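You operate a simulated robot arm through the tools that you are given. There is no shell and no other tool. Be economical: measure what you need, move in short steps, check, and stop when the job is done.

The job below is to be done with a simulated two-armed robot. You get a single attempt, and the scene is never put back.

TASK
Turn the left spindle brake knob to 4. Then take the grey felt pad from the small table and put it on the shelf under the cream bench. Then take the thick brake pad that says "organic" from the top of the blue chest and leave it on the top of the grey table. Then take the presspaper piece from the top of the blue chest and put it on the clear middle of the grey bench. Then put the brown board piece from the top of the blue chest on the top of the white cabinet. Then stack the 2.9 blue reel from the top of the grey table on top of the 1.9 blue reel. Then open the middle drawer of the grey bench. The order counts.

The check looks at the end state, three seconds after you hand in, the way a careful person would. Anything else that was tipped, shoved, dropped, spilled or broken makes it a failure.

THE ROBOT
Two 7-joint arms with two-finger parallel grippers on one trunk, on a base that drives. Base frame: it is fixed to the floor where the robot stands at the start and does not move with it; the origin is under the middle of the robot, x ahead of it, y to its left, z up; the surface under the hand at the start is at about z = 86. Units: cm, rad, N and s.
The left shoulder is at the start at [7, 13, 107.7], the right one opposite. With the tool pointing down near the work surface each hand reaches from about 20 to 52 cm from the robot's upright axis, wherever it stands, measured 20 degrees to its own side. Places, roughly: blue reel [-350, -400, 100]; brown board piece (8x4x2 cm) [-290, -430, 90]; clear middle of the grey bench [-30, -630, 90]; grey felt pad (10x4x3 cm) [90, 40, 80]; left spindle brake knob [50, 0, 80]; middle drawer of the grey bench [-20, -630, 60]; presspaper piece [-275, -450, 75]; shelf under the cream bench [40, -50, 30]; thick brake pad [-275, -450, 100]; top of the grey table [-340, -410, 90]; top of the white cabinet (24x29 cm) [-322, -300, 110]. Payload 1.57 kg a hand.
The TCP of each hand is the grasp point between the finger pads, 3 cm short of the fingertips. In the tool frame z runs along the fingers and y along their closing line. Largest opening 8 cm; finger width 1.7, thickness 1.2; the body of the gripper, 4 by 8.2 cm, starts 8 cm behind the TCP.
Orientation is that of the tool frame in the base frame, as [roll, pitch, yaw] about the fixed x, y, z axes, in that order (R = Rz(yaw) Ry(pitch) Rx(roll)). With the fingers straight down and closing along the base's y, the tool's x points along the base's -x, its y along +y and its z along -z.

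THE INTERFACE
- The arms move only by the tool arm_command. It takes "left_steps", "right_steps" or both (then of equal length, played together; a hand with none holds still); each is a list of rows, each an object (a shift or turn left out is 0, a gripper value left out holds the last) with "linear": the shift along the tool's x, y, z in cm, a list of three; "delta_rot": the turn, a rotation vector about the tool's x, y, z in rad, a list of three; "grip": the gripper command, from -1 (fully open) to 1 (shut), values between in proportion. In form: [{"linear": [x, y, z], "delta_rot": [rx, ry, rz], "grip": grip}, ...]. A call has 1 to 20 rows; each row is the pose to reach, as a shift and turn from the pose commanded when the call began, along the tool's axes at that moment. Rows are played at 5 a second. More than 5 cm and 0.15 rad between two rows, or a gripper value outside its range, and nothing of the call is played. A pose out of reach is approached as far as the arm can. The call stops where the force on the tool passes 40 N (or 10 N more than at its start, if that is more) or the arm is blocked; 0.2 s more then pass. The fingers move at their own pace (about 10.8 cm/s each) and stop on an object; they squeeze with about 31 N. The grip force told is the motor's: it shows also when the fingers shut on nothing. Time passes only in rows, and 0.2 s behind the last, so rows that repeat a pose let the fingers close. The reply holds the time, the measured pose of the TCP, the force on the tool along the base axes, the opening and the grip force, in the units named above and with some noise, with the torque about the TCP (base axes, N m) and any sound that the robot's microphone picked up, and new pictures: "views" is both (left out), scene, wrist or none (wrist: the cameras of the hands that moved).
- Cameras (640 x 400 px; columns grow to the right, rows downward): "scene" is now at [12.54, -1.97, 128.26]; the picture's right is [-0.22, -0.97, 0.00], its down [-0.75, 0.17, -0.64] and it looks along [0.62, -0.14, -0.77] (base axes); focal length 283 px, centre (320, 200). "left" rides on the left gripper at [7.2, 0.7, -12.2] in its tool frame; the picture's right is [-0.09, 1.00, 0.00], its down [-0.84, -0.08, -0.54] and it looks along [-0.54, -0.05, 0.84] (tool axes); focal length 238 px, centre (320, 200). "right" rides on the right gripper at [7.2, -0.7, -12.2] in its tool frame; the picture's right is [0.09, 1.00, 0.00], its down [-0.84, 0.08, -0.54] and it looks along [-0.54, 0.05, 0.84] (tool axes); focal length 238 px, centre (320, 200). There is no depth. A picture from a camera that has moved, and an enlarged one, comes with that camera's place and axes in the base frame and with its lens.
- lift_body(by): slides the trunk up (or, below 0, down) by that many cm; the arms and the scene camera ride with it, the base frame stays. It gives what a move gives, with no picture.
- base_move(legs): drives the robot by 1 to 6 legs, each [ahead, left, turn to the left] in cm, cm and rad, along the robot's own axes; the way and the turn of a leg run together, so that a leg with both is an arc; at most 150 cm and 3.142 rad a leg. The arms and the cameras ride along, it lands a little off, and it stops where it bumps. It gives what a move gives, and a new picture of the scene camera.
- head_to(pan, tilt): turns the head with the scene camera to pan (to the left, within 1.501 rad either way) and tilt (down, from -0.506 to 1.204), counted from straight ahead of the robot. It gives what a move gives, and a new picture of the scene camera.
- enlarge(camera, box): a new picture of the part [left, top, right, bottom] of that camera's present view, enlarged. The clock stands still meanwhile.
- finish_job(): hands the job in; it is judged then, once.

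Go step by step. Nothing tells you exact positions but the pictures and the camera data: compare them with the known pose of the tool, close in by small moves and look again before you grip or let go. The budget is 186 turns and 260 pictures, counting those below and the enlarged ones. Unless the task says otherwise, let go and move clear before handing in, and close with one line.

The tools are called after "Request:" as name(argument=value, ...) on one line, values as JSON. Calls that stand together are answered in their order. arm_command: Moves the arms, as the interface text tells. Its arguments: {"type":"object","properties":{"left_steps":{"type":"array","items":{"type":"object","properties":{"linear":{"type":"array","items":{"type":"number"}},"delta_rot":{"type":"array","items":{"type":"number"}},"grip":{"type":"number"}}}},"right_steps":{"type":"array","items":{"type":"object","properties":{"linear":{"type":"array","items":{"type":"number"}},"delta_rot":{"type":"array","items":{"type":"number"}},"grip":{"type":"number"}}}},"views":{"type":"string","enum":["both","scene","wrist","none"]}},"required":[]} The other tools are called the same way: lift_body (by) slides the trunk up or down; base_move (legs) drives the base; head_to (pan, tilt) turns the head that bears the scene camera; enlarge (camera, box) takes an enlarged picture of a part of a camera's view; finish_job () hands the job in.

At the start:

```text
clock: 0.0
left_eef_pos: [44.23, 5.96, 101.47]
left_orientation: [-3.14, -0.001, -3.14]
left_force: [-0.6, -0.5, -0.1]
left_ft_torque: [0.0, 0.02, 0.0]
left_gripper_width: 8.03
left_grip_force: 0.0
right_eef_pos: [32.99, -23.48, 98.23]
right_orientation: [-3.141, 0.0, -3.141]
right_force: [0.3, 0.2, 0.5]
right_ft_torque: [0.0, 0.0, -0.02]
right_gripper_width: 8.0
right_grip_force: 0.0
trunk travel left (down, up): [-71.5, 22.5]
robot x, y, heading: [-0.19, -0.01, -0.001]
head pan, tilt: [-0.225, 0.881]
```

scene: 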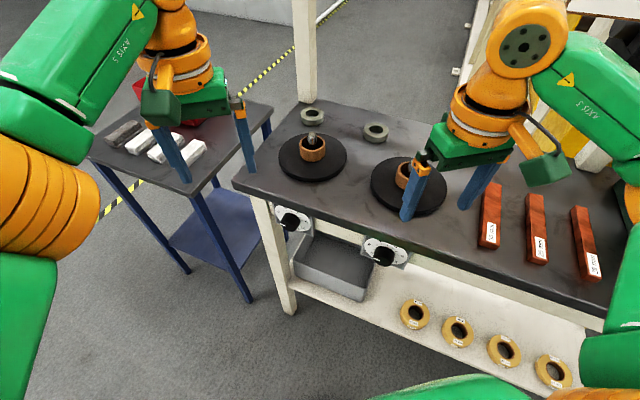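
right: 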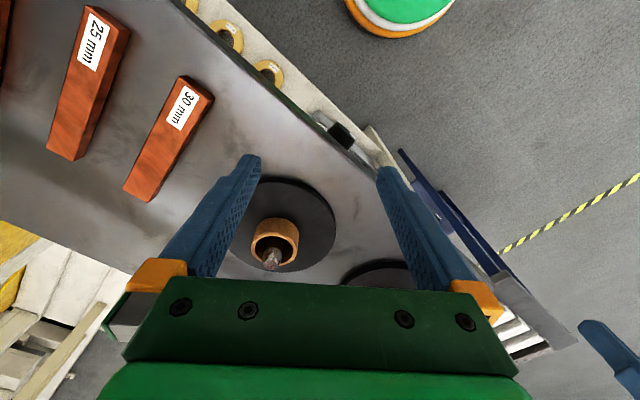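
left: 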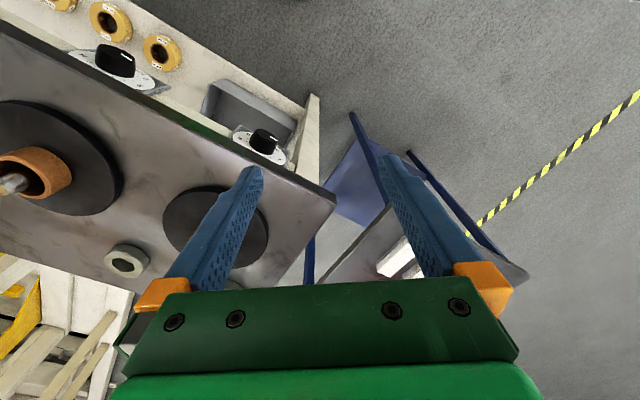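

I see the cream bench with two knobs on its front edge; the left one is at about (290,218) in the scene picture. I enlarge it, and the small table, to read them.

Request:
enlarge(camera="scene", box=[250, 180, 430, 290])

Request:
enlarge(camera="left", box=[200, 80, 340, 180])

Request:
enlarge(camera="scene", box=[80, 80, 280, 205])

```text
3.56 times, centred on (340, 235) of scene
camera zoom: at [12.54, -1.97, 128.26], right [-0.22, -0.97, 0.0], down [-0.75, 0.17, -0.64], along [0.62, -0.14, -0.77], focal length 1005 px, centre (249, 76)
```

zoom: 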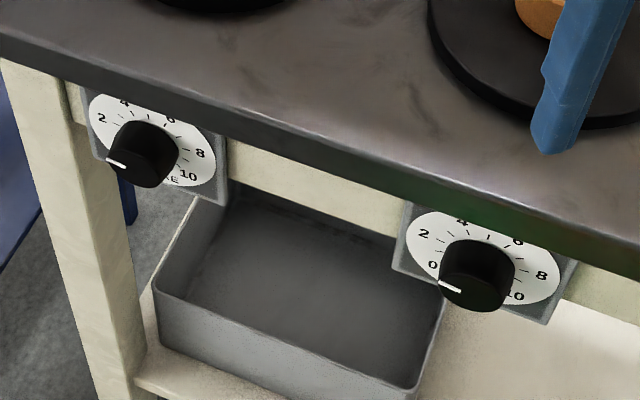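

```text
4.00 times, centred on (270, 130) of left
camera zoom: at [37.08, 6.4, 113.55], right [0.09, 1.0, 0.0], down [0.84, -0.08, 0.54], along [0.54, -0.05, -0.84], focal length 953 px, centre (520, 480)
```

zoom: 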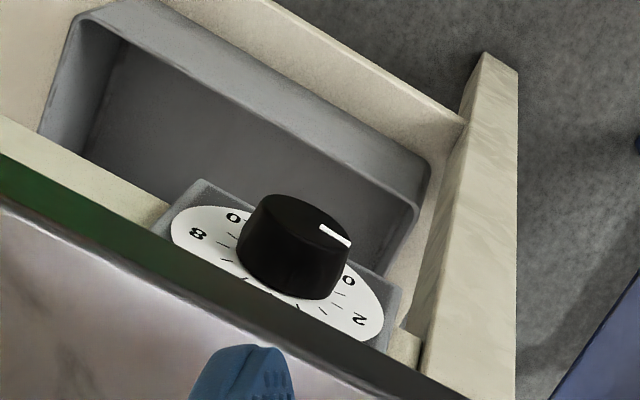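

```text
3.20 times, centred on (180, 142) of scene
camera zoom: at [12.54, -1.97, 128.26], right [-0.22, -0.97, 0.0], down [-0.75, 0.17, -0.64], along [0.62, -0.14, -0.77], focal length 905 px, centre (768, 384)
```

zoom: 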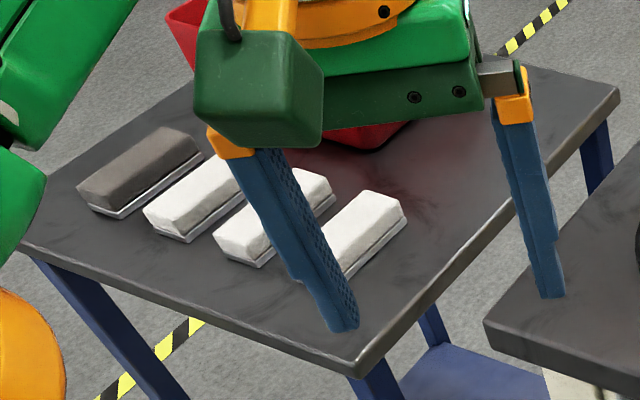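

The left knob points to 0, with its dial centre at about [48,-4,80]. The bench front faces about [-0.80,0.61], so I'll drive to face it squarely.

Request:
base_move(legs=[[0, 16, 0], [0, 0, -0.65]])

Request:
head_to(pan=0.2, tilt=0.75)

```text
clock: 3.2
left_eef_pos: [38.95, -5.81, 101.58]
left_orientation: [-3.141, 0.001, 2.497]
left_force: [0.0, 1.2, 0.1]
left_ft_torque: [0.03, 0.0, 0.03]
left_gripper_width: 8.01
left_grip_force: 0.0
right_eef_pos: [12.25, -22.33, 98.22]
right_orientation: [-3.141, -0.001, 2.496]
right_force: [-0.6, 0.4, 0.4]
right_ft_torque: [-0.01, 0.0, -0.01]
right_gripper_width: 8.0
right_grip_force: 0.0
trunk travel left (down, up): [-71.5, 22.5]
robot x, y, heading: [-0.22, 16.33, -0.64]
head pan, tilt: [-0.225, 0.881]
camera scene: at [9.01, 7.05, 128.26], right [-0.76, -0.64, 0.0], down [-0.5, 0.59, -0.64], along [0.41, -0.49, -0.77], focal length 283 px, centre (320, 200)
```

scene: 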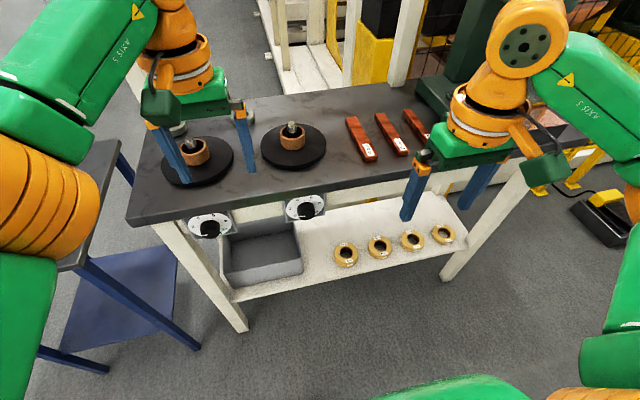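

```text
clock: 4.1
left_eef_pos: [38.91, -5.68, 101.42]
left_orientation: [-3.141, 0.003, 2.497]
left_force: [-0.5, 0.0, -0.7]
left_ft_torque: [0.01, 0.02, 0.05]
left_gripper_width: 8.02
left_grip_force: 0.0
right_eef_pos: [12.41, -22.29, 98.17]
right_orientation: [3.141, 0.0, 2.496]
right_force: [0.1, -0.3, 0.4]
right_ft_torque: [-0.01, 0.0, 0.02]
right_gripper_width: 8.01
right_grip_force: 0.1
trunk travel left (down, up): [-71.5, 22.5]
robot x, y, heading: [-0.09, 16.04, -0.647]
head pan, tilt: [0.201, 0.75]
camera scene: at [11.53, 9.32, 129.3], right [-0.43, -0.9, 0.0], down [-0.62, 0.29, -0.73], along [0.66, -0.31, -0.68], focal length 283 px, centre (320, 200)
```

scene: 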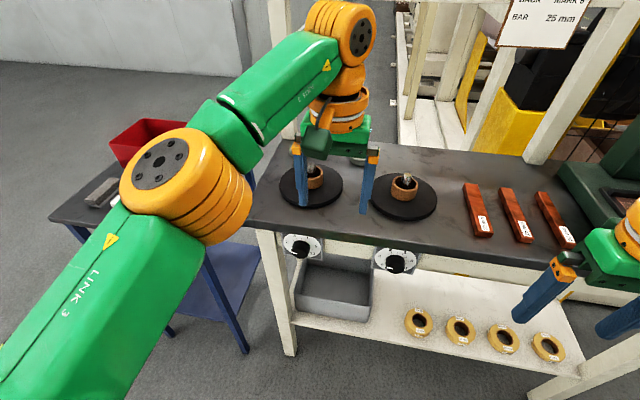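

The robot now faces the bench. I look closer at the dial to fix its centre and tilt.

Request:
enlarge(camera="scene", box=[263, 220, 343, 270])

Request:
enlarge(camera="left", box=[0, 0, 640, 400])

```text
8.00 times, centred on (303, 245) of scene
camera zoom: at [11.53, 9.32, 129.3], right [-0.43, -0.9, 0.0], down [-0.62, 0.29, -0.73], along [0.66, -0.31, -0.68], focal length 2262 px, centre (456, -160)
```

zoom: 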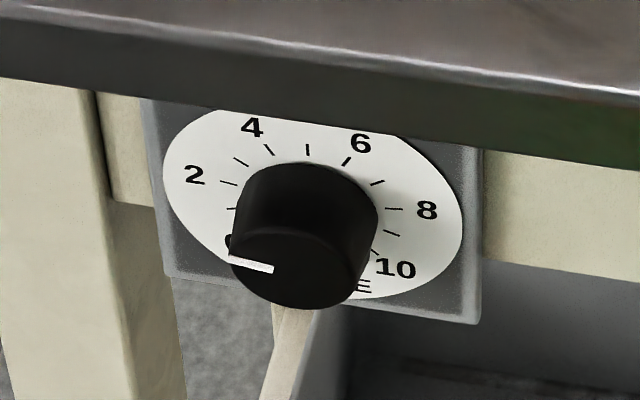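

```text
1.00 times, centred on (320, 200) of left (not enlarged: the box is as wide or as high as the picture)
camera zoom: at [33.59, -0.97, 113.55], right [0.67, 0.74, 0.0], down [0.62, -0.56, 0.54], along [0.4, -0.36, -0.84], focal length 238 px, centre (320, 200)
```

zoom: 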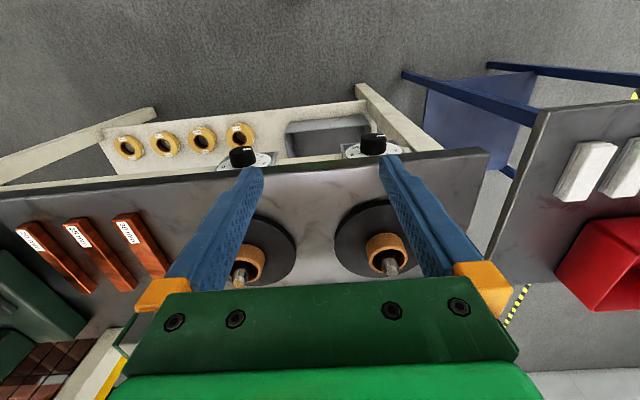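

The dial triangulates to about [49.5,-4.3,77.7] on a near-vertical panel, with 27° per unit. I point the left hand horizontally in front of the knob, keeping well back from the bench.

Request:
arm_command(left_steps=[{"linear": [0.6, 0.7, 1.0], "delta_rot": [0, -0.143, 0]}, {"linear": [1.2, 1.4, 2.1], "delta_rot": [0, -0.286, 0]}, {"linear": [1.8, 2.1, 3.1], "delta_rot": [0, -0.428, 0]}, {"linear": [2.4, 2.8, 4.2], "delta_rot": [0, -0.571, 0]}, {"linear": [3.0, 3.5, 5.2], "delta_rot": [0, -0.714, 0]}, {"linear": [3.6, 4.2, 6.3], "delta_rot": [0, -0.857, 0]}, {"linear": [4.2, 4.9, 7.3], "delta_rot": [0, -1.0, 0]}, {"linear": [4.8, 5.6, 8.4], "delta_rot": [0, -1.142, 0]}, {"linear": [5.4, 6.3, 9.4], "delta_rot": [0, -1.285, 0]}, {"linear": [6.0, 7.0, 10.5], "delta_rot": [0, -1.428, 0]}, {"linear": [6.4, 7.6, 11.5], "delta_rot": [0, -1.571, 0]}, {"linear": [6.4, 7.6, 11.5], "delta_rot": [0, -1.571, 0]}], views="wrist")

Request:
lift_body(by=-12.3)

Request:
enlarge(camera="left", box=[0, 0, 640, 400])

```text
clock: 6.7
left_eef_pos: [37.84, -4.12, 95.37]
left_orientation: [2.725, 1.57, 2.083]
left_force: [-1.1, 0.0, -0.2]
left_ft_torque: [-0.03, 0.05, 0.0]
left_gripper_width: 8.0
left_grip_force: 0.1
left hand out of reach, approached as far as the arm can: row 8, 9, 10, 11, 12
right_eef_pos: [12.24, -22.25, 98.37]
right_orientation: [3.142, -0.001, 2.497]
right_force: [-0.3, 0.0, 0.5]
right_ft_torque: [-0.03, -0.02, 0.0]
right_gripper_width: 8.0
right_grip_force: 0.1
trunk travel left (down, up): [-71.5, 22.5]
robot x, y, heading: [0.19, 16.28, -0.646]
head pan, tilt: [0.201, 0.75]
camera left: at [28.64, 3.5, 88.01], right [0.6, 0.8, 0.09], down [-0.48, 0.26, 0.84], along [0.64, -0.54, 0.54], focal length 238 px, centre (320, 200)
```

left: 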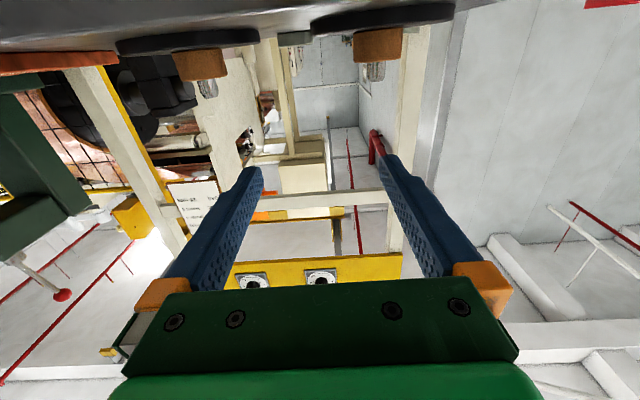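

```text
clock: 8.2
left_eef_pos: [37.94, -4.1, 83.1]
left_orientation: [-3.08, 1.571, 2.561]
left_force: [-0.1, 0.2, -0.1]
left_ft_torque: [-0.01, 0.02, 0.03]
left_gripper_width: 8.0
left_grip_force: 0.1
right_eef_pos: [12.19, -22.31, 86.06]
right_orientation: [3.141, 0.0, 2.495]
right_force: [0.1, -0.4, -0.9]
right_ft_torque: [0.04, -0.01, -0.03]
right_gripper_width: 8.02
right_grip_force: 0.0
trunk travel left (down, up): [-59.2, 34.8]
robot x, y, heading: [0.08, 16.1, -0.642]
head pan, tilt: [0.201, 0.75]
```

```text
1.00 times, centred on (320, 200) of left (not enlarged: the box is as wide or as high as the picture)
camera zoom: at [28.65, 3.52, 75.7], right [0.6, 0.8, 0.09], down [-0.48, 0.26, 0.84], along [0.64, -0.54, 0.54], focal length 238 px, centre (320, 200)
```

zoom: 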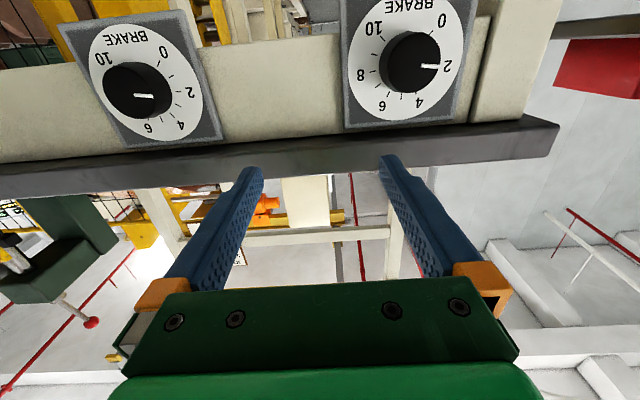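

I see both dials clearly. The left spindle knob points at about 1.8, and the pose was too close to the trunk, so I back the base off 10 cm, shift left to line up, and lower the trunk to knob height.

Request:
base_move(legs=[[-10, 7, 0]])

Request:
lift_body(by=-5.4)

Request:
enlarge(camera="left", box=[0, 0, 640, 400])

```text
clock: 9.4
left_eef_pos: [34.32, 7.55, 83.01]
left_orientation: [3.025, 1.569, 2.385]
left_force: [-1.3, -0.4, 0.4]
left_ft_torque: [-0.05, 0.04, 0.01]
left_gripper_width: 8.0
left_grip_force: 0.0
right_eef_pos: [8.48, -10.76, 85.87]
right_orientation: [3.14, 0.0, 2.497]
right_force: [-0.1, 0.2, -0.2]
right_ft_torque: [-0.03, 0.02, 0.01]
right_gripper_width: 8.02
right_grip_force: 0.0
trunk travel left (down, up): [-59.2, 34.8]
robot x, y, heading: [-3.53, 28.12, -0.65]
head pan, tilt: [0.201, 0.75]
camera scene: at [7.85, 21.05, 117.0], right [-0.43, -0.9, 0.0], down [-0.62, 0.29, -0.73], along [0.66, -0.31, -0.68], focal length 283 px, centre (320, 200)
```

scene: 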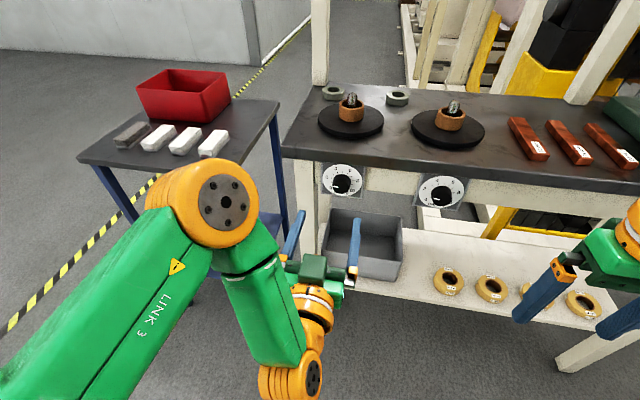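

```text
clock: 10.4
left_eef_pos: [34.24, 7.6, 77.65]
left_orientation: [-3.072, 1.57, 2.569]
left_force: [1.3, -0.1, 0.3]
left_ft_torque: [0.01, 0.0, 0.0]
left_gripper_width: 8.0
left_grip_force: 0.2
right_eef_pos: [8.58, -10.62, 80.47]
right_orientation: [-3.141, 0.0, 2.496]
right_force: [0.9, -0.3, -0.1]
right_ft_torque: [-0.01, -0.05, -0.02]
right_gripper_width: 8.01
right_grip_force: 0.1
trunk travel left (down, up): [-53.8, 40.2]
robot x, y, heading: [-3.23, 28.16, -0.642]
head pan, tilt: [0.201, 0.75]
```

```text
1.00 times, centred on (320, 200) of left (not enlarged: the box is as wide or as high as the picture)
camera zoom: at [24.95, 15.28, 70.3], right [0.6, 0.8, 0.09], down [-0.48, 0.26, 0.84], along [0.64, -0.54, 0.54], focal length 238 px, centre (320, 200)
```

zoom: 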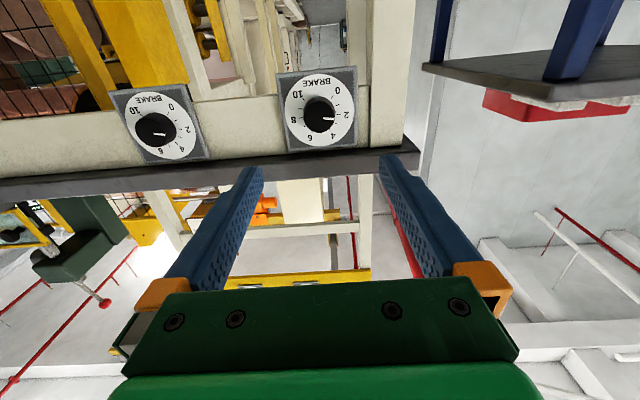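

The knob reads about 2 here; I zoom to measure it before gripping.

Request:
enlarge(camera="left", box=[272, 60, 368, 160])

Request:
arm_command(left_steps=[{"linear": [0, 0, 1.5], "delta_rot": [0, 0, -0.15]}, {"linear": [0, 0, 3], "delta_rot": [0, 0, -0.3]}, {"linear": [0, 0, 5], "delta_rot": [0, 0, -0.45]}, {"linear": [0, 0, 8], "delta_rot": [0, 0, -0.5]}, {"linear": [0, 0, 8], "delta_rot": [0, 0, -0.5]}], views="both")

```text
4.00 times, centred on (320, 110) of left
camera zoom: at [24.95, 15.28, 70.3], right [0.6, 0.8, 0.09], down [-0.48, 0.26, 0.84], along [0.64, -0.54, 0.54], focal length 953 px, centre (320, 560)
```

zoom: 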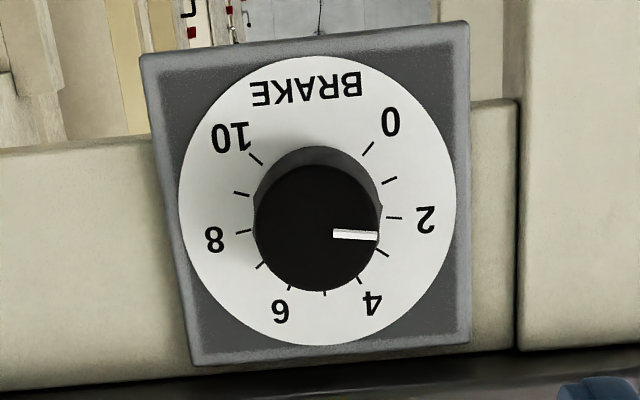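

```text
clock: 11.6
left_eef_pos: [39.08, 1.69, 78.7]
left_orientation: [-1.579, 1.07, -2.214]
left_force: [0.0, 0.1, -0.3]
left_ft_torque: [0.01, 0.01, -0.01]
left_gripper_width: 8.0
left_grip_force: 0.0
left hand out of reach, approached as far as the arm can: row 1, 2, 3, 4, 5
right_eef_pos: [8.5, -10.64, 80.52]
right_orientation: [-3.141, 0.001, 2.496]
right_force: [0.3, 0.5, -0.5]
right_ft_torque: [-0.03, 0.0, 0.01]
right_gripper_width: 8.0
right_grip_force: 0.1
trunk travel left (down, up): [-53.8, 40.2]
robot x, y, heading: [-3.29, 28.07, -0.645]
head pan, tilt: [0.201, 0.75]
camera scene: at [7.82, 21.11, 111.61], right [-0.43, -0.9, 0.0], down [-0.62, 0.29, -0.73], along [0.66, -0.31, -0.68], focal length 283 px, centre (320, 200)
camera left: at [27.65, 6.53, 72.02], right [0.54, 0.74, -0.4], down [-0.23, 0.59, 0.77], along [0.81, -0.33, 0.49], focal length 238 px, centre (320, 200)
```

scene: 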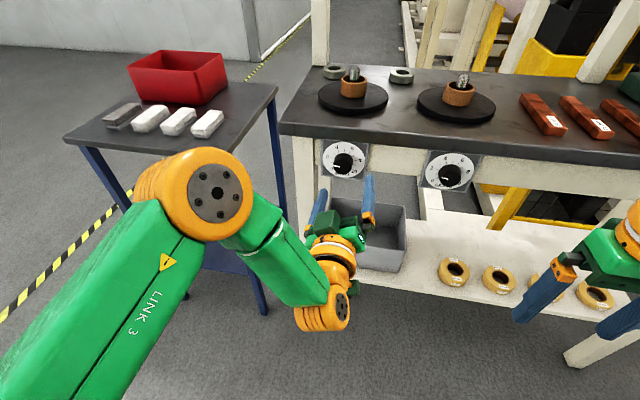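
left: 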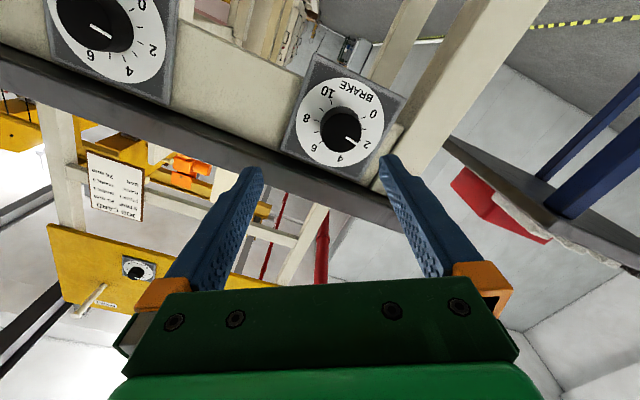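

The pointer is at 2, so I need +54° (0.94 rad) clockwise. The hand sits about 1.8 cm right and 1 cm high of the axis, so I test moving straight forward.

Request:
arm_command(left_steps=[{"linear": [0, 0, 1.5]}, {"linear": [0, 0, 3]}, {"linear": [0, 0, 3]}], views="wrist")

```text
clock: 12.4
left_eef_pos: [40.8, -0.42, 79.26]
left_orientation: [-1.577, 1.07, -2.215]
left_force: [-0.3, -0.2, 0.3]
left_ft_torque: [-0.01, 0.03, -0.01]
left_gripper_width: 8.0
left_grip_force: 0.1
left hand out of reach, approached as far as the arm can: row 1, 2, 3
right_eef_pos: [8.63, -10.71, 80.51]
right_orientation: [3.141, -0.001, 2.494]
right_force: [-0.8, -0.4, 0.6]
right_ft_torque: [-0.03, -0.03, 0.02]
right_gripper_width: 8.01
right_grip_force: 0.2
trunk travel left (down, up): [-53.8, 40.2]
robot x, y, heading: [-3.62, 28.26, -0.646]
head pan, tilt: [0.201, 0.75]
camera left: at [29.4, 4.37, 72.43], right [0.55, 0.74, -0.4], down [-0.23, 0.59, 0.77], along [0.8, -0.33, 0.49], focal length 238 px, centre (320, 200)
```

left: 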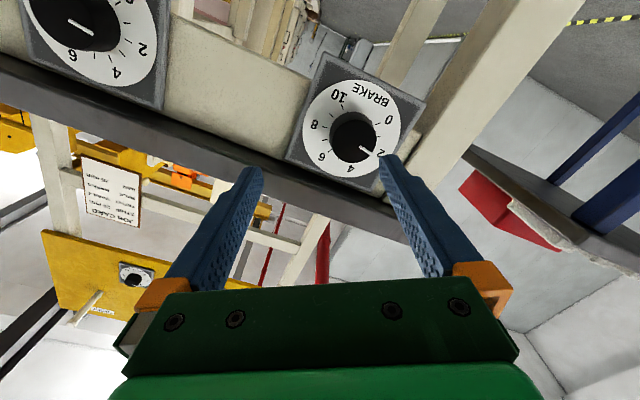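

Going forward, the arm slides right and up, so this pose is at its limit: it wants the hand higher and more central relative to the trunk. I shift the base left and lower the trunk, then raise the hand.

Request:
base_move(legs=[[-3, 6, 0]])

Request:
lift_body(by=-13)

Request:
arm_command(left_steps=[{"linear": [-1.8, -1, 0]}, {"linear": [-3.5, -1.9, 0]}, {"linear": [-5.3, -2.9, 0]}, {"linear": [-7, -3.8, 0]}, {"linear": [-8.8, -4.8, 0]}, {"linear": [-8.8, -4.8, 0]}], views="wrist")

```text
clock: 13.4
left_eef_pos: [41.85, 6.09, 79.05]
left_orientation: [-1.579, 1.069, -2.215]
left_force: [-0.4, -0.4, -0.7]
left_ft_torque: [-0.03, 0.02, 0.0]
left_gripper_width: 8.0
left_grip_force: 0.0
right_eef_pos: [9.77, -4.08, 80.46]
right_orientation: [3.141, 0.001, 2.495]
right_force: [0.6, 0.9, 0.5]
right_ft_torque: [-0.01, -0.01, -0.01]
right_gripper_width: 7.98
right_grip_force: 0.0
trunk travel left (down, up): [-53.8, 40.2]
robot x, y, heading: [-2.47, 34.04, -0.641]
head pan, tilt: [0.201, 0.75]
camera scene: at [9.05, 27.63, 111.61], right [-0.43, -0.9, 0.0], down [-0.62, 0.29, -0.73], along [0.66, -0.31, -0.68], focal length 283 px, centre (320, 200)
```

scene: 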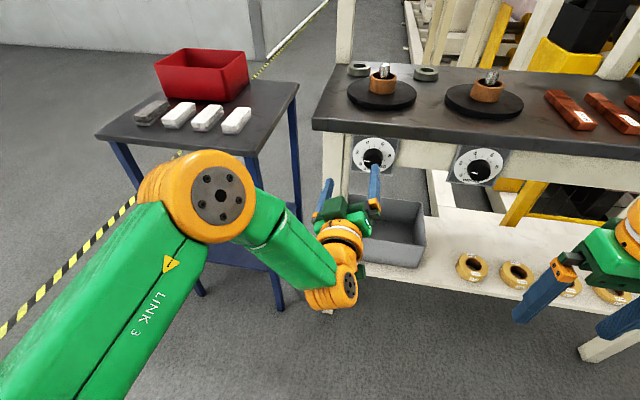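

```text
clock: 15.0
left_eef_pos: [41.85, 6.22, 66.17]
left_orientation: [-1.578, 1.07, -2.215]
left_force: [-0.8, -1.0, -0.2]
left_ft_torque: [0.01, 0.03, -0.01]
left_gripper_width: 7.99
left_grip_force: 0.0
right_eef_pos: [9.85, -4.09, 67.57]
right_orientation: [-3.141, 0.0, 2.496]
right_force: [0.8, -0.7, 0.5]
right_ft_torque: [0.02, 0.01, -0.04]
right_gripper_width: 8.01
right_grip_force: 0.0
trunk travel left (down, up): [-40.8, 53.2]
robot x, y, heading: [-2.37, 34.44, -0.643]
head pan, tilt: [0.201, 0.75]
```

```text
clock: 16.4
left_eef_pos: [41.88, 6.22, 76.28]
left_orientation: [-1.58, 1.07, -2.217]
left_force: [-0.2, -0.4, 0.2]
left_ft_torque: [-0.02, -0.01, 0.0]
left_gripper_width: 8.02
left_grip_force: 0.0
right_eef_pos: [9.87, -4.1, 67.54]
right_orientation: [3.14, 0.001, 2.495]
right_force: [0.1, -0.7, 0.1]
right_ft_torque: [-0.02, -0.01, 0.01]
right_gripper_width: 7.98
right_grip_force: 0.0
trunk travel left (down, up): [-40.8, 53.2]
robot x, y, heading: [-2.33, 34.66, -0.649]
head pan, tilt: [0.201, 0.75]
camera left: at [30.52, 10.94, 69.58], right [0.55, 0.74, -0.4], down [-0.23, 0.59, 0.77], along [0.8, -0.33, 0.49], focal length 238 px, centre (320, 200)
```

left: 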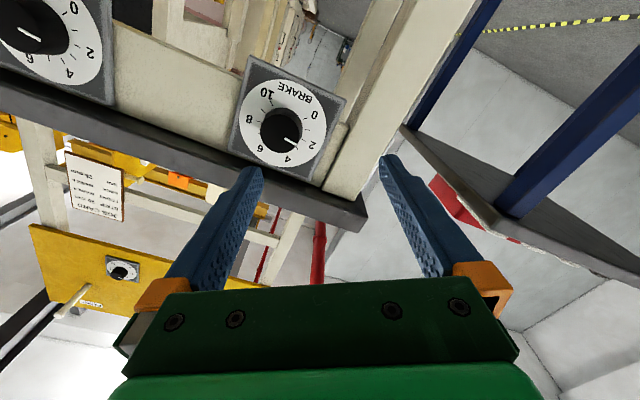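

Now the arm follows commands exactly. I line up with the knob axis (right 3.8, up 1.4) and close to about 7.5 cm.

Request:
arm_command(left_steps=[{"linear": [0.3, -2, 1], "grip": -0.5}, {"linear": [0.59, -4.0, 2.5]}, {"linear": [0.59, -4.0, 4.5]}, {"linear": [0.59, -4.0, 4.5]}], views="both")

```text
clock: 17.4
left_eef_pos: [43.39, 0.4, 77.66]
left_orientation: [-1.578, 1.071, -2.215]
left_force: [-0.2, -1.4, -0.7]
left_ft_torque: [0.02, -0.03, 0.0]
left_gripper_width: 6.0
left_grip_force: 0.1
right_eef_pos: [9.71, -4.15, 67.63]
right_orientation: [-3.141, -0.001, 2.497]
right_force: [0.0, -0.2, -0.1]
right_ft_torque: [0.01, -0.04, -0.02]
right_gripper_width: 8.0
right_grip_force: 0.1
trunk travel left (down, up): [-40.8, 53.2]
robot x, y, heading: [-2.32, 34.68, -0.643]
head pan, tilt: [0.201, 0.75]
camera scene: at [9.03, 27.62, 98.61], right [-0.43, -0.9, 0.0], down [-0.62, 0.29, -0.73], along [0.66, -0.31, -0.68], focal length 283 px, centre (320, 200)
camera left: at [31.93, 5.21, 70.92], right [0.55, 0.74, -0.4], down [-0.23, 0.59, 0.77], along [0.8, -0.33, 0.49], focal length 238 px, centre (320, 200)
```

scene: 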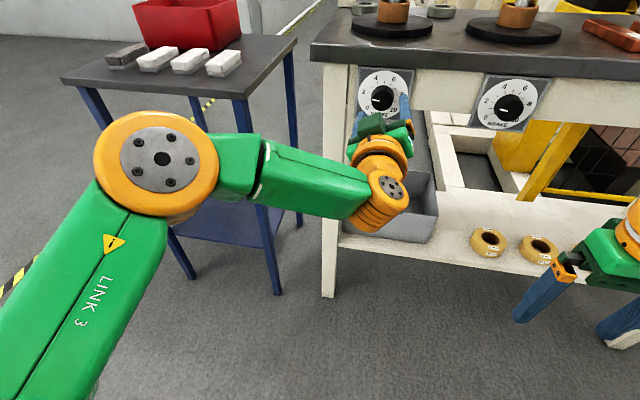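
left: 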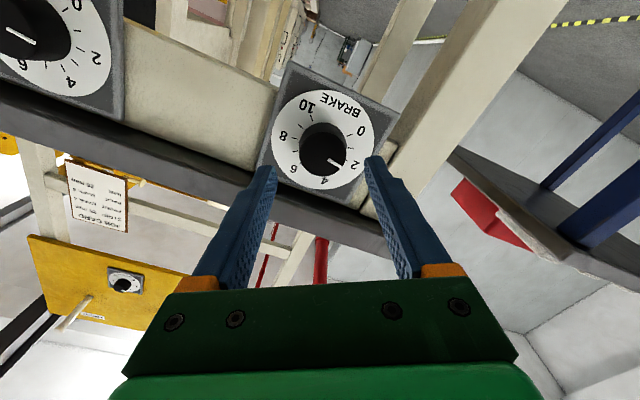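

Nearly on axis. I zoom on the knob to measure the remaining offset.

Request:
enlarge(camera="left", box=[250, 70, 410, 200])

```text
3.08 times, centred on (330, 135) of left
camera zoom: at [31.93, 5.21, 70.92], right [0.55, 0.74, -0.4], down [-0.23, 0.59, 0.77], along [0.8, -0.33, 0.49], focal length 733 px, centre (289, 400)
```

zoom: 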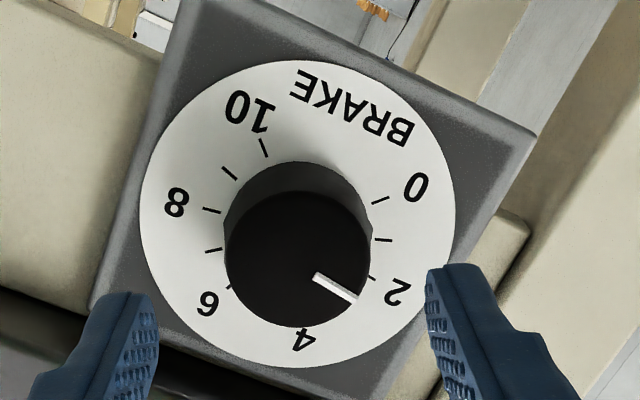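

Offset is only about 0.25 cm in tool y. I advance 4.4 cm, then close on the knob.

Request:
arm_command(left_steps=[{"linear": [0.1, 0.25, 1.5]}, {"linear": [0.1, 0.25, 3]}, {"linear": [0.1, 0.25, 4.4]}, {"linear": [0.1, 0.25, 4.4]}, {"linear": [0.1, 0.25, 4.4], "grip": 0.0}, {"linear": [0.1, 0.25, 4.4], "grip": 1}, {"linear": [0.1, 0.25, 4.4], "grip": 1}, {"linear": [0.1, 0.25, 4.4], "grip": 1}], views="wrist")

```text
clock: 19.2
left_eef_pos: [46.93, -2.25, 77.27]
left_orientation: [-1.579, 1.07, -2.217]
left_force: [0.2, 0.7, 0.2]
left_ft_torque: [0.06, 0.06, 0.0]
left_gripper_width: 3.94
left_grip_force: 44.8
right_eef_pos: [9.66, -4.05, 67.56]
right_orientation: [3.141, -0.001, 2.496]
right_force: [-0.4, -0.2, 0.4]
right_ft_torque: [-0.05, -0.03, -0.04]
right_gripper_width: 8.0
right_grip_force: 0.1
trunk travel left (down, up): [-40.8, 53.2]
robot x, y, heading: [-2.25, 34.76, -0.651]
head pan, tilt: [0.201, 0.75]
camera left: at [35.6, 2.6, 70.59], right [0.55, 0.74, -0.4], down [-0.23, 0.59, 0.77], along [0.8, -0.33, 0.49], focal length 238 px, centre (320, 200)
```

left: 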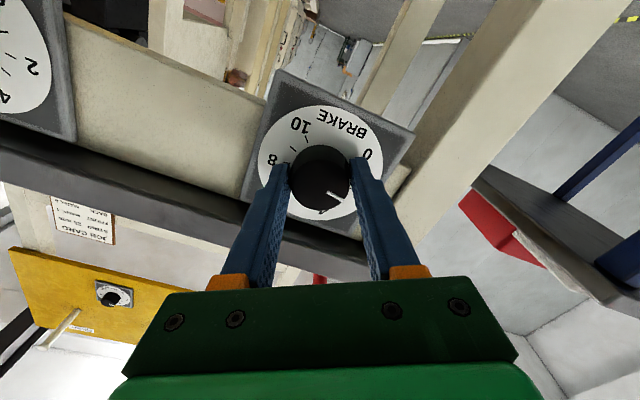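

Gripped, width 3.94, low force. Now I rotate +0.94 rad about the tool axis.

Request:
arm_command(left_steps=[{"delta_rot": [0, 0, 0.1]}, {"delta_rot": [0, 0, 0.2]}, {"delta_rot": [0, 0, 0.3]}, {"delta_rot": [0, 0, 0.4]}, {"delta_rot": [0, 0, 0.5]}, {"delta_rot": [0, 0, 0.6]}, {"delta_rot": [0, 0, 0.7]}, {"delta_rot": [0, 0, 0.8]}, {"delta_rot": [0, 0, 0.88]}, {"delta_rot": [0, 0, 0.94]}, {"delta_rot": [0, 0, 0.94]}, {"delta_rot": [0, 0, 0.94]}], views="wrist")

Request:
enlarge(camera="left", box=[240, 80, 400, 230])

```text
clock: 21.8
left_eef_pos: [47.08, -2.01, 77.17]
left_orientation: [1.581, 1.131, 0.943]
left_force: [4.9, 3.9, 0.7]
left_ft_torque: [0.36, 0.48, 0.77]
left_gripper_width: 3.91
left_grip_force: 44.5
right_eef_pos: [9.77, -4.11, 67.51]
right_orientation: [-3.14, -0.001, 2.496]
right_force: [0.2, -0.2, 0.9]
right_ft_torque: [0.01, 0.0, 0.03]
right_gripper_width: 8.02
right_grip_force: 0.1
trunk travel left (down, up): [-40.8, 53.2]
robot x, y, heading: [-2.64, 34.58, -0.639]
head pan, tilt: [0.201, 0.75]
camera left: at [39.6, 8.01, 70.99], right [0.52, 0.69, 0.51], down [-0.69, -0.02, 0.73], along [0.51, -0.72, 0.46], focal length 238 px, centre (320, 200)
```

left: 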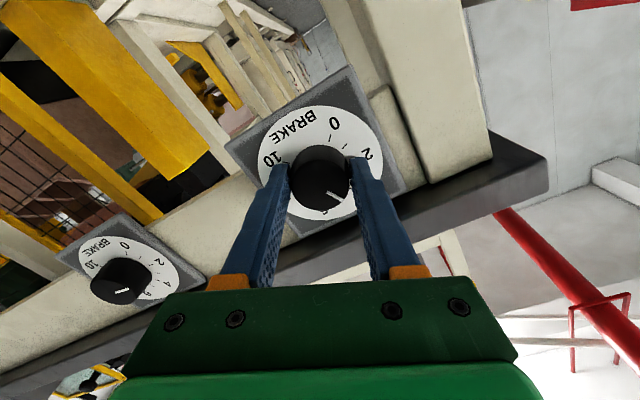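

```text
2.67 times, centred on (320, 155) of left
camera zoom: at [39.6, 8.01, 70.99], right [0.52, 0.69, 0.51], down [-0.69, -0.02, 0.73], along [0.51, -0.72, 0.46], focal length 636 px, centre (320, 320)
```

zoom: 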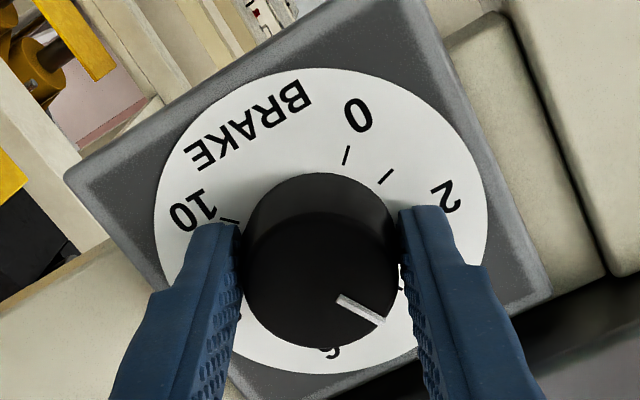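

The pointer stayed fixed in the hand, so the knob turned with it. I let go, back off and read it.

Request:
arm_command(left_steps=[{"delta_rot": [0, 0, 0], "grip": -0.4}, {"grip": -0.4}, {"linear": [0, 0, -2]}, {"linear": [0, 0, -5]}, {"linear": [0, 0, -5]}], views="none")

Request:
enlarge(camera="left", box=[240, 60, 400, 200])

```text
clock: 23.0
left_eef_pos: [43.05, 0.7, 77.26]
left_orientation: [1.581, 1.132, 0.943]
left_force: [-0.1, -0.5, -0.1]
left_ft_torque: [0.01, -0.01, -0.02]
left_gripper_width: 5.59
left_grip_force: 0.0
right_eef_pos: [9.81, -4.16, 67.55]
right_orientation: [-3.14, 0.001, 2.495]
right_force: [0.2, 0.1, 0.7]
right_ft_torque: [0.0, -0.01, 0.0]
right_gripper_width: 8.01
right_grip_force: 0.1
trunk travel left (down, up): [-40.8, 53.2]
robot x, y, heading: [-2.49, 34.74, -0.643]
head pan, tilt: [0.201, 0.75]
```

```text
2.86 times, centred on (320, 130) of left
camera zoom: at [35.45, 10.92, 71.0], right [0.51, 0.69, 0.51], down [-0.69, -0.02, 0.73], along [0.51, -0.72, 0.46], focal length 681 px, centre (320, 400)
```

zoom: 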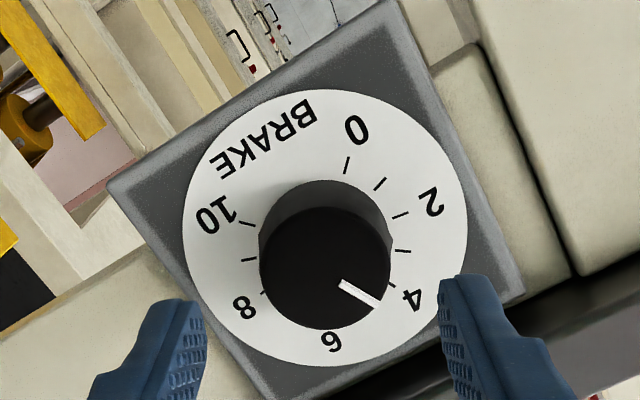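

The pointer looks to be right at 4; I confirm with a tighter zoom.

Request:
enlarge(camera="left", box=[290, 95, 366, 143])

```text
8.33 times, centred on (328, 119) of left
camera zoom: at [35.45, 10.92, 71.0], right [0.51, 0.69, 0.51], down [-0.69, -0.02, 0.73], along [0.51, -0.72, 0.46], focal length 1986 px, centre (253, 875)
```

zoom: 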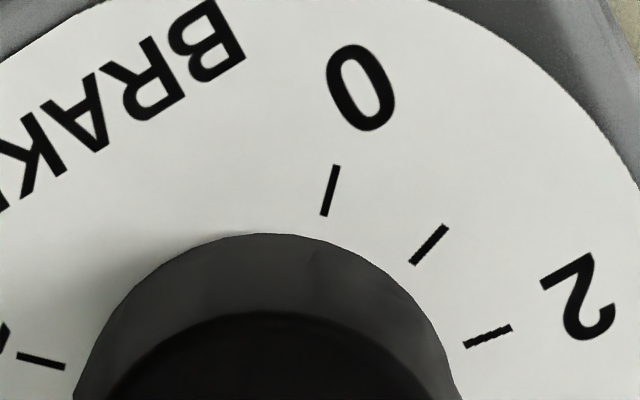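

Request:
enlarge(camera="left", box=[290, 125, 366, 173])

```text
8.33 times, centred on (328, 149) of left
camera zoom: at [35.45, 10.92, 71.0], right [0.51, 0.69, 0.51], down [-0.69, -0.02, 0.73], along [0.51, -0.72, 0.46], focal length 1986 px, centre (253, 625)
```

zoom: 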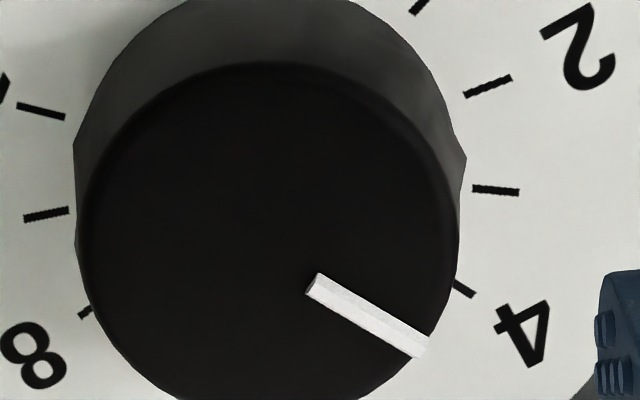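

The knob is at 4. Next is the grey felt pad, at about [88,37,79] on the small table. I back off, raise the trunk, and tilt the left hand 45° down.

Request:
base_move(legs=[[-14, 0, 0]])

Request:
lift_body(by=28)

Request:
arm_command(left_steps=[{"delta_rot": [0, 0, -0.15]}, {"delta_rot": [0, 0, -0.3]}, {"delta_rot": [0, 0, -0.44]}, {"delta_rot": [0, 0, -0.44]}], views="none")

Request:
arm_command(left_steps=[{"delta_rot": [0, 0.15, 0]}, {"delta_rot": [0, 0.3, 0]}, {"delta_rot": [0, 0.45, 0]}, {"delta_rot": [0, 0.6, 0]}, {"delta_rot": [0, 0.7, 0]}, {"delta_rot": [0, 0.785, 0], "grip": -1}, {"delta_rot": [0, 0.785, 0]}], views="none")

Request:
base_move(legs=[[0, 44, 0]])

```text
clock: 24.3
left_eef_pos: [31.81, 9.22, 77.29]
left_orientation: [1.58, 1.131, 0.94]
left_force: [0.4, -0.1, 0.8]
left_ft_torque: [-0.02, 0.01, 0.0]
left_gripper_width: 5.6
left_grip_force: 0.1
right_eef_pos: [-1.34, 4.29, 67.59]
right_orientation: [3.141, 0.0, 2.497]
right_force: [0.5, -0.8, 0.7]
right_ft_torque: [-0.02, -0.01, 0.03]
right_gripper_width: 8.0
right_grip_force: 0.0
trunk travel left (down, up): [-40.8, 53.2]
robot x, y, heading: [-13.42, 42.92, -0.643]
head pan, tilt: [0.201, 0.75]
camera scene: at [-2.08, 35.98, 98.61], right [-0.43, -0.9, 0.0], down [-0.62, 0.29, -0.73], along [0.66, -0.31, -0.68], focal length 283 px, centre (320, 200)
```

scene: 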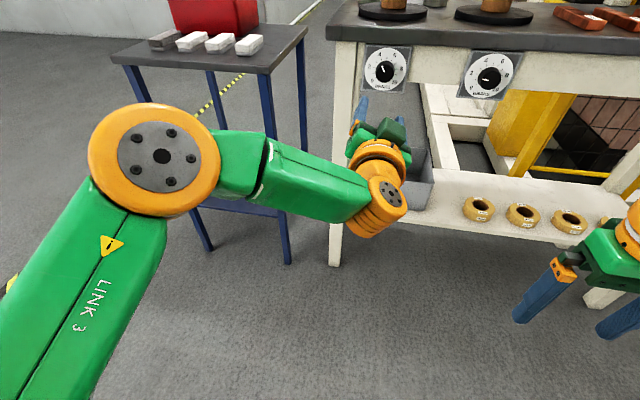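

```text
clock: 27.1
left_eef_pos: [31.88, 9.25, 105.28]
left_orientation: [1.58, 1.131, 0.944]
left_force: [-0.2, -0.4, -0.5]
left_ft_torque: [-0.01, -0.03, 0.02]
left_gripper_width: 5.6
left_grip_force: 0.1
right_eef_pos: [-1.34, 4.2, 95.49]
right_orientation: [-3.14, -0.001, 2.495]
right_force: [0.2, 0.5, 0.0]
right_ft_torque: [0.02, 0.03, 0.02]
right_gripper_width: 8.0
right_grip_force: 0.1
trunk travel left (down, up): [-68.8, 25.2]
robot x, y, heading: [-13.63, 43.05, -0.646]
head pan, tilt: [0.201, 0.75]
```

```text
clock: 28.1
left_eef_pos: [31.86, 9.16, 105.28]
left_orientation: [-2.688, 1.566, 2.958]
left_force: [-1.1, 0.0, 0.1]
left_ft_torque: [-0.03, -0.03, 0.01]
left_gripper_width: 5.57
left_grip_force: 0.0
right_eef_pos: [-1.43, 4.21, 95.58]
right_orientation: [-3.14, 0.0, 2.496]
right_force: [-0.3, 0.0, 0.4]
right_ft_torque: [0.0, 0.01, 0.02]
right_gripper_width: 8.0
right_grip_force: 0.1
trunk travel left (down, up): [-68.8, 25.2]
robot x, y, heading: [-13.25, 42.73, -0.646]
head pan, tilt: [0.201, 0.75]
```

```text
clock: 29.7
left_eef_pos: [31.8, 9.25, 105.34]
left_orientation: [-3.14, 0.782, 2.502]
left_force: [0.1, 0.4, -1.4]
left_ft_torque: [-0.01, 0.02, 0.01]
left_gripper_width: 7.96
left_grip_force: 0.0
right_eef_pos: [-1.25, 4.32, 95.59]
right_orientation: [-3.14, -0.001, 2.495]
right_force: [-0.1, 0.3, -0.5]
right_ft_torque: [0.0, 0.0, -0.01]
right_gripper_width: 7.99
right_grip_force: 0.0
trunk travel left (down, up): [-68.8, 25.2]
robot x, y, heading: [-13.41, 42.87, -0.645]
head pan, tilt: [0.201, 0.75]
```

```text
clock: 32.4
left_eef_pos: [58.19, 44.14, 105.44]
left_orientation: [3.141, 0.783, 2.5]
left_force: [-1.1, 0.9, 0.4]
left_ft_torque: [0.0, -0.02, -0.02]
left_gripper_width: 8.0
left_grip_force: 0.1
right_eef_pos: [25.08, 39.27, 95.61]
right_orientation: [3.141, 0.0, 2.493]
right_force: [-0.2, 0.3, -0.3]
right_ft_torque: [0.04, 0.01, 0.03]
right_gripper_width: 8.0
right_grip_force: 0.1
trunk travel left (down, up): [-68.8, 25.2]
robot x, y, heading: [12.89, 77.97, -0.647]
head pan, tilt: [0.201, 0.75]
camera scene: at [24.32, 70.95, 126.61], right [-0.43, -0.9, 0.0], down [-0.62, 0.29, -0.73], along [0.66, -0.31, -0.68], focal length 283 px, centre (320, 200)
```

scene: 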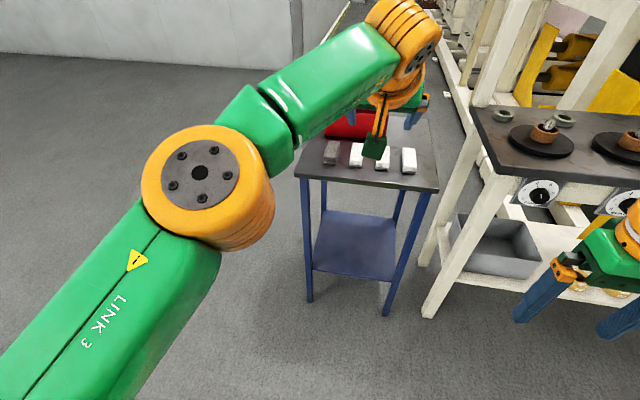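

I need about 28 cm more ahead and 12 left. I move part way, then look with the wrist camera.

Request:
base_move(legs=[[0, 12, 0], [16, 0, 0]])

Request:
enlarge(camera="left", box=[0, 0, 640, 400])

```text
clock: 34.7
left_eef_pos: [78.27, 44.36, 105.49]
left_orientation: [3.141, 0.783, 2.5]
left_force: [0.3, 0.0, 0.4]
left_ft_torque: [-0.01, 0.01, 0.01]
left_gripper_width: 8.0
left_grip_force: 0.1
right_eef_pos: [45.0, 39.27, 95.44]
right_orientation: [3.141, 0.002, 2.492]
right_force: [0.1, -0.5, 0.6]
right_ft_torque: [-0.02, 0.0, 0.02]
right_gripper_width: 7.98
right_grip_force: 0.0
trunk travel left (down, up): [-68.8, 25.2]
robot x, y, heading: [33.31, 78.24, -0.65]
head pan, tilt: [0.201, 0.75]
camera scene: at [44.36, 71.16, 126.63], right [-0.43, -0.9, 0.0], down [-0.61, 0.29, -0.73], along [0.66, -0.32, -0.68], focal length 283 px, centre (320, 200)
```

scene: 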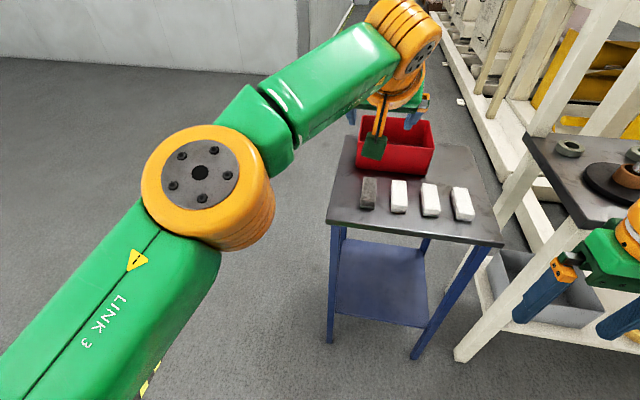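

```text
1.00 times, centred on (320, 200) of left (not enlarged: the box is as wide or as high as the picture)
camera zoom: at [67.78, 52.85, 108.88], right [0.65, 0.76, 0.07], down [0.12, -0.19, 0.97], along [0.75, -0.62, -0.21], focal length 238 px, centre (320, 200)
```

zoom: 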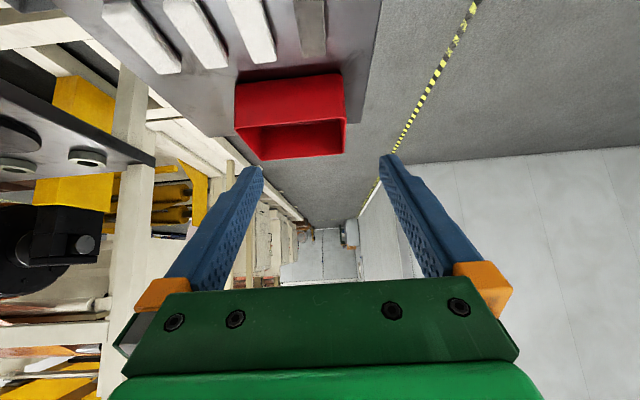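

Request:
enlarge(camera="scene", box=[320, 130, 512, 250])

Request:
enlarge(camera="left", box=[200, 0, 424, 140])

```text
3.33 times, centred on (416, 190) of scene
camera zoom: at [44.36, 71.16, 126.63], right [-0.43, -0.9, 0.0], down [-0.61, 0.29, -0.73], along [0.66, -0.32, -0.68], focal length 942 px, centre (0, 233)
```

zoom: 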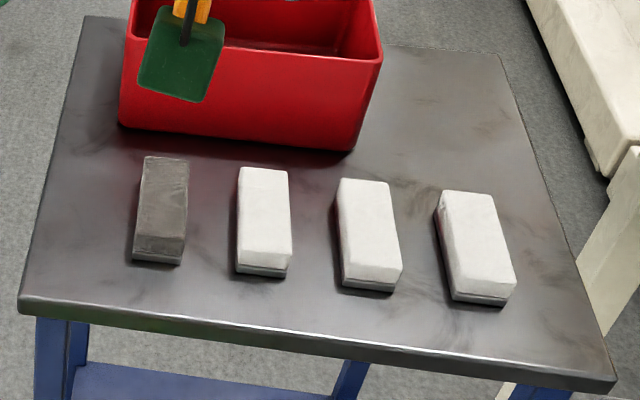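

```text
2.86 times, centred on (312, 70) of left
camera zoom: at [67.78, 52.85, 108.88], right [0.65, 0.76, 0.07], down [0.12, -0.19, 0.97], along [0.75, -0.62, -0.21], focal length 681 px, centre (343, 571)
```

zoom: 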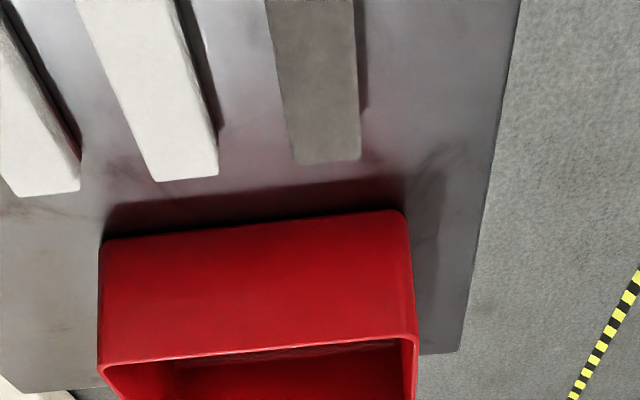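

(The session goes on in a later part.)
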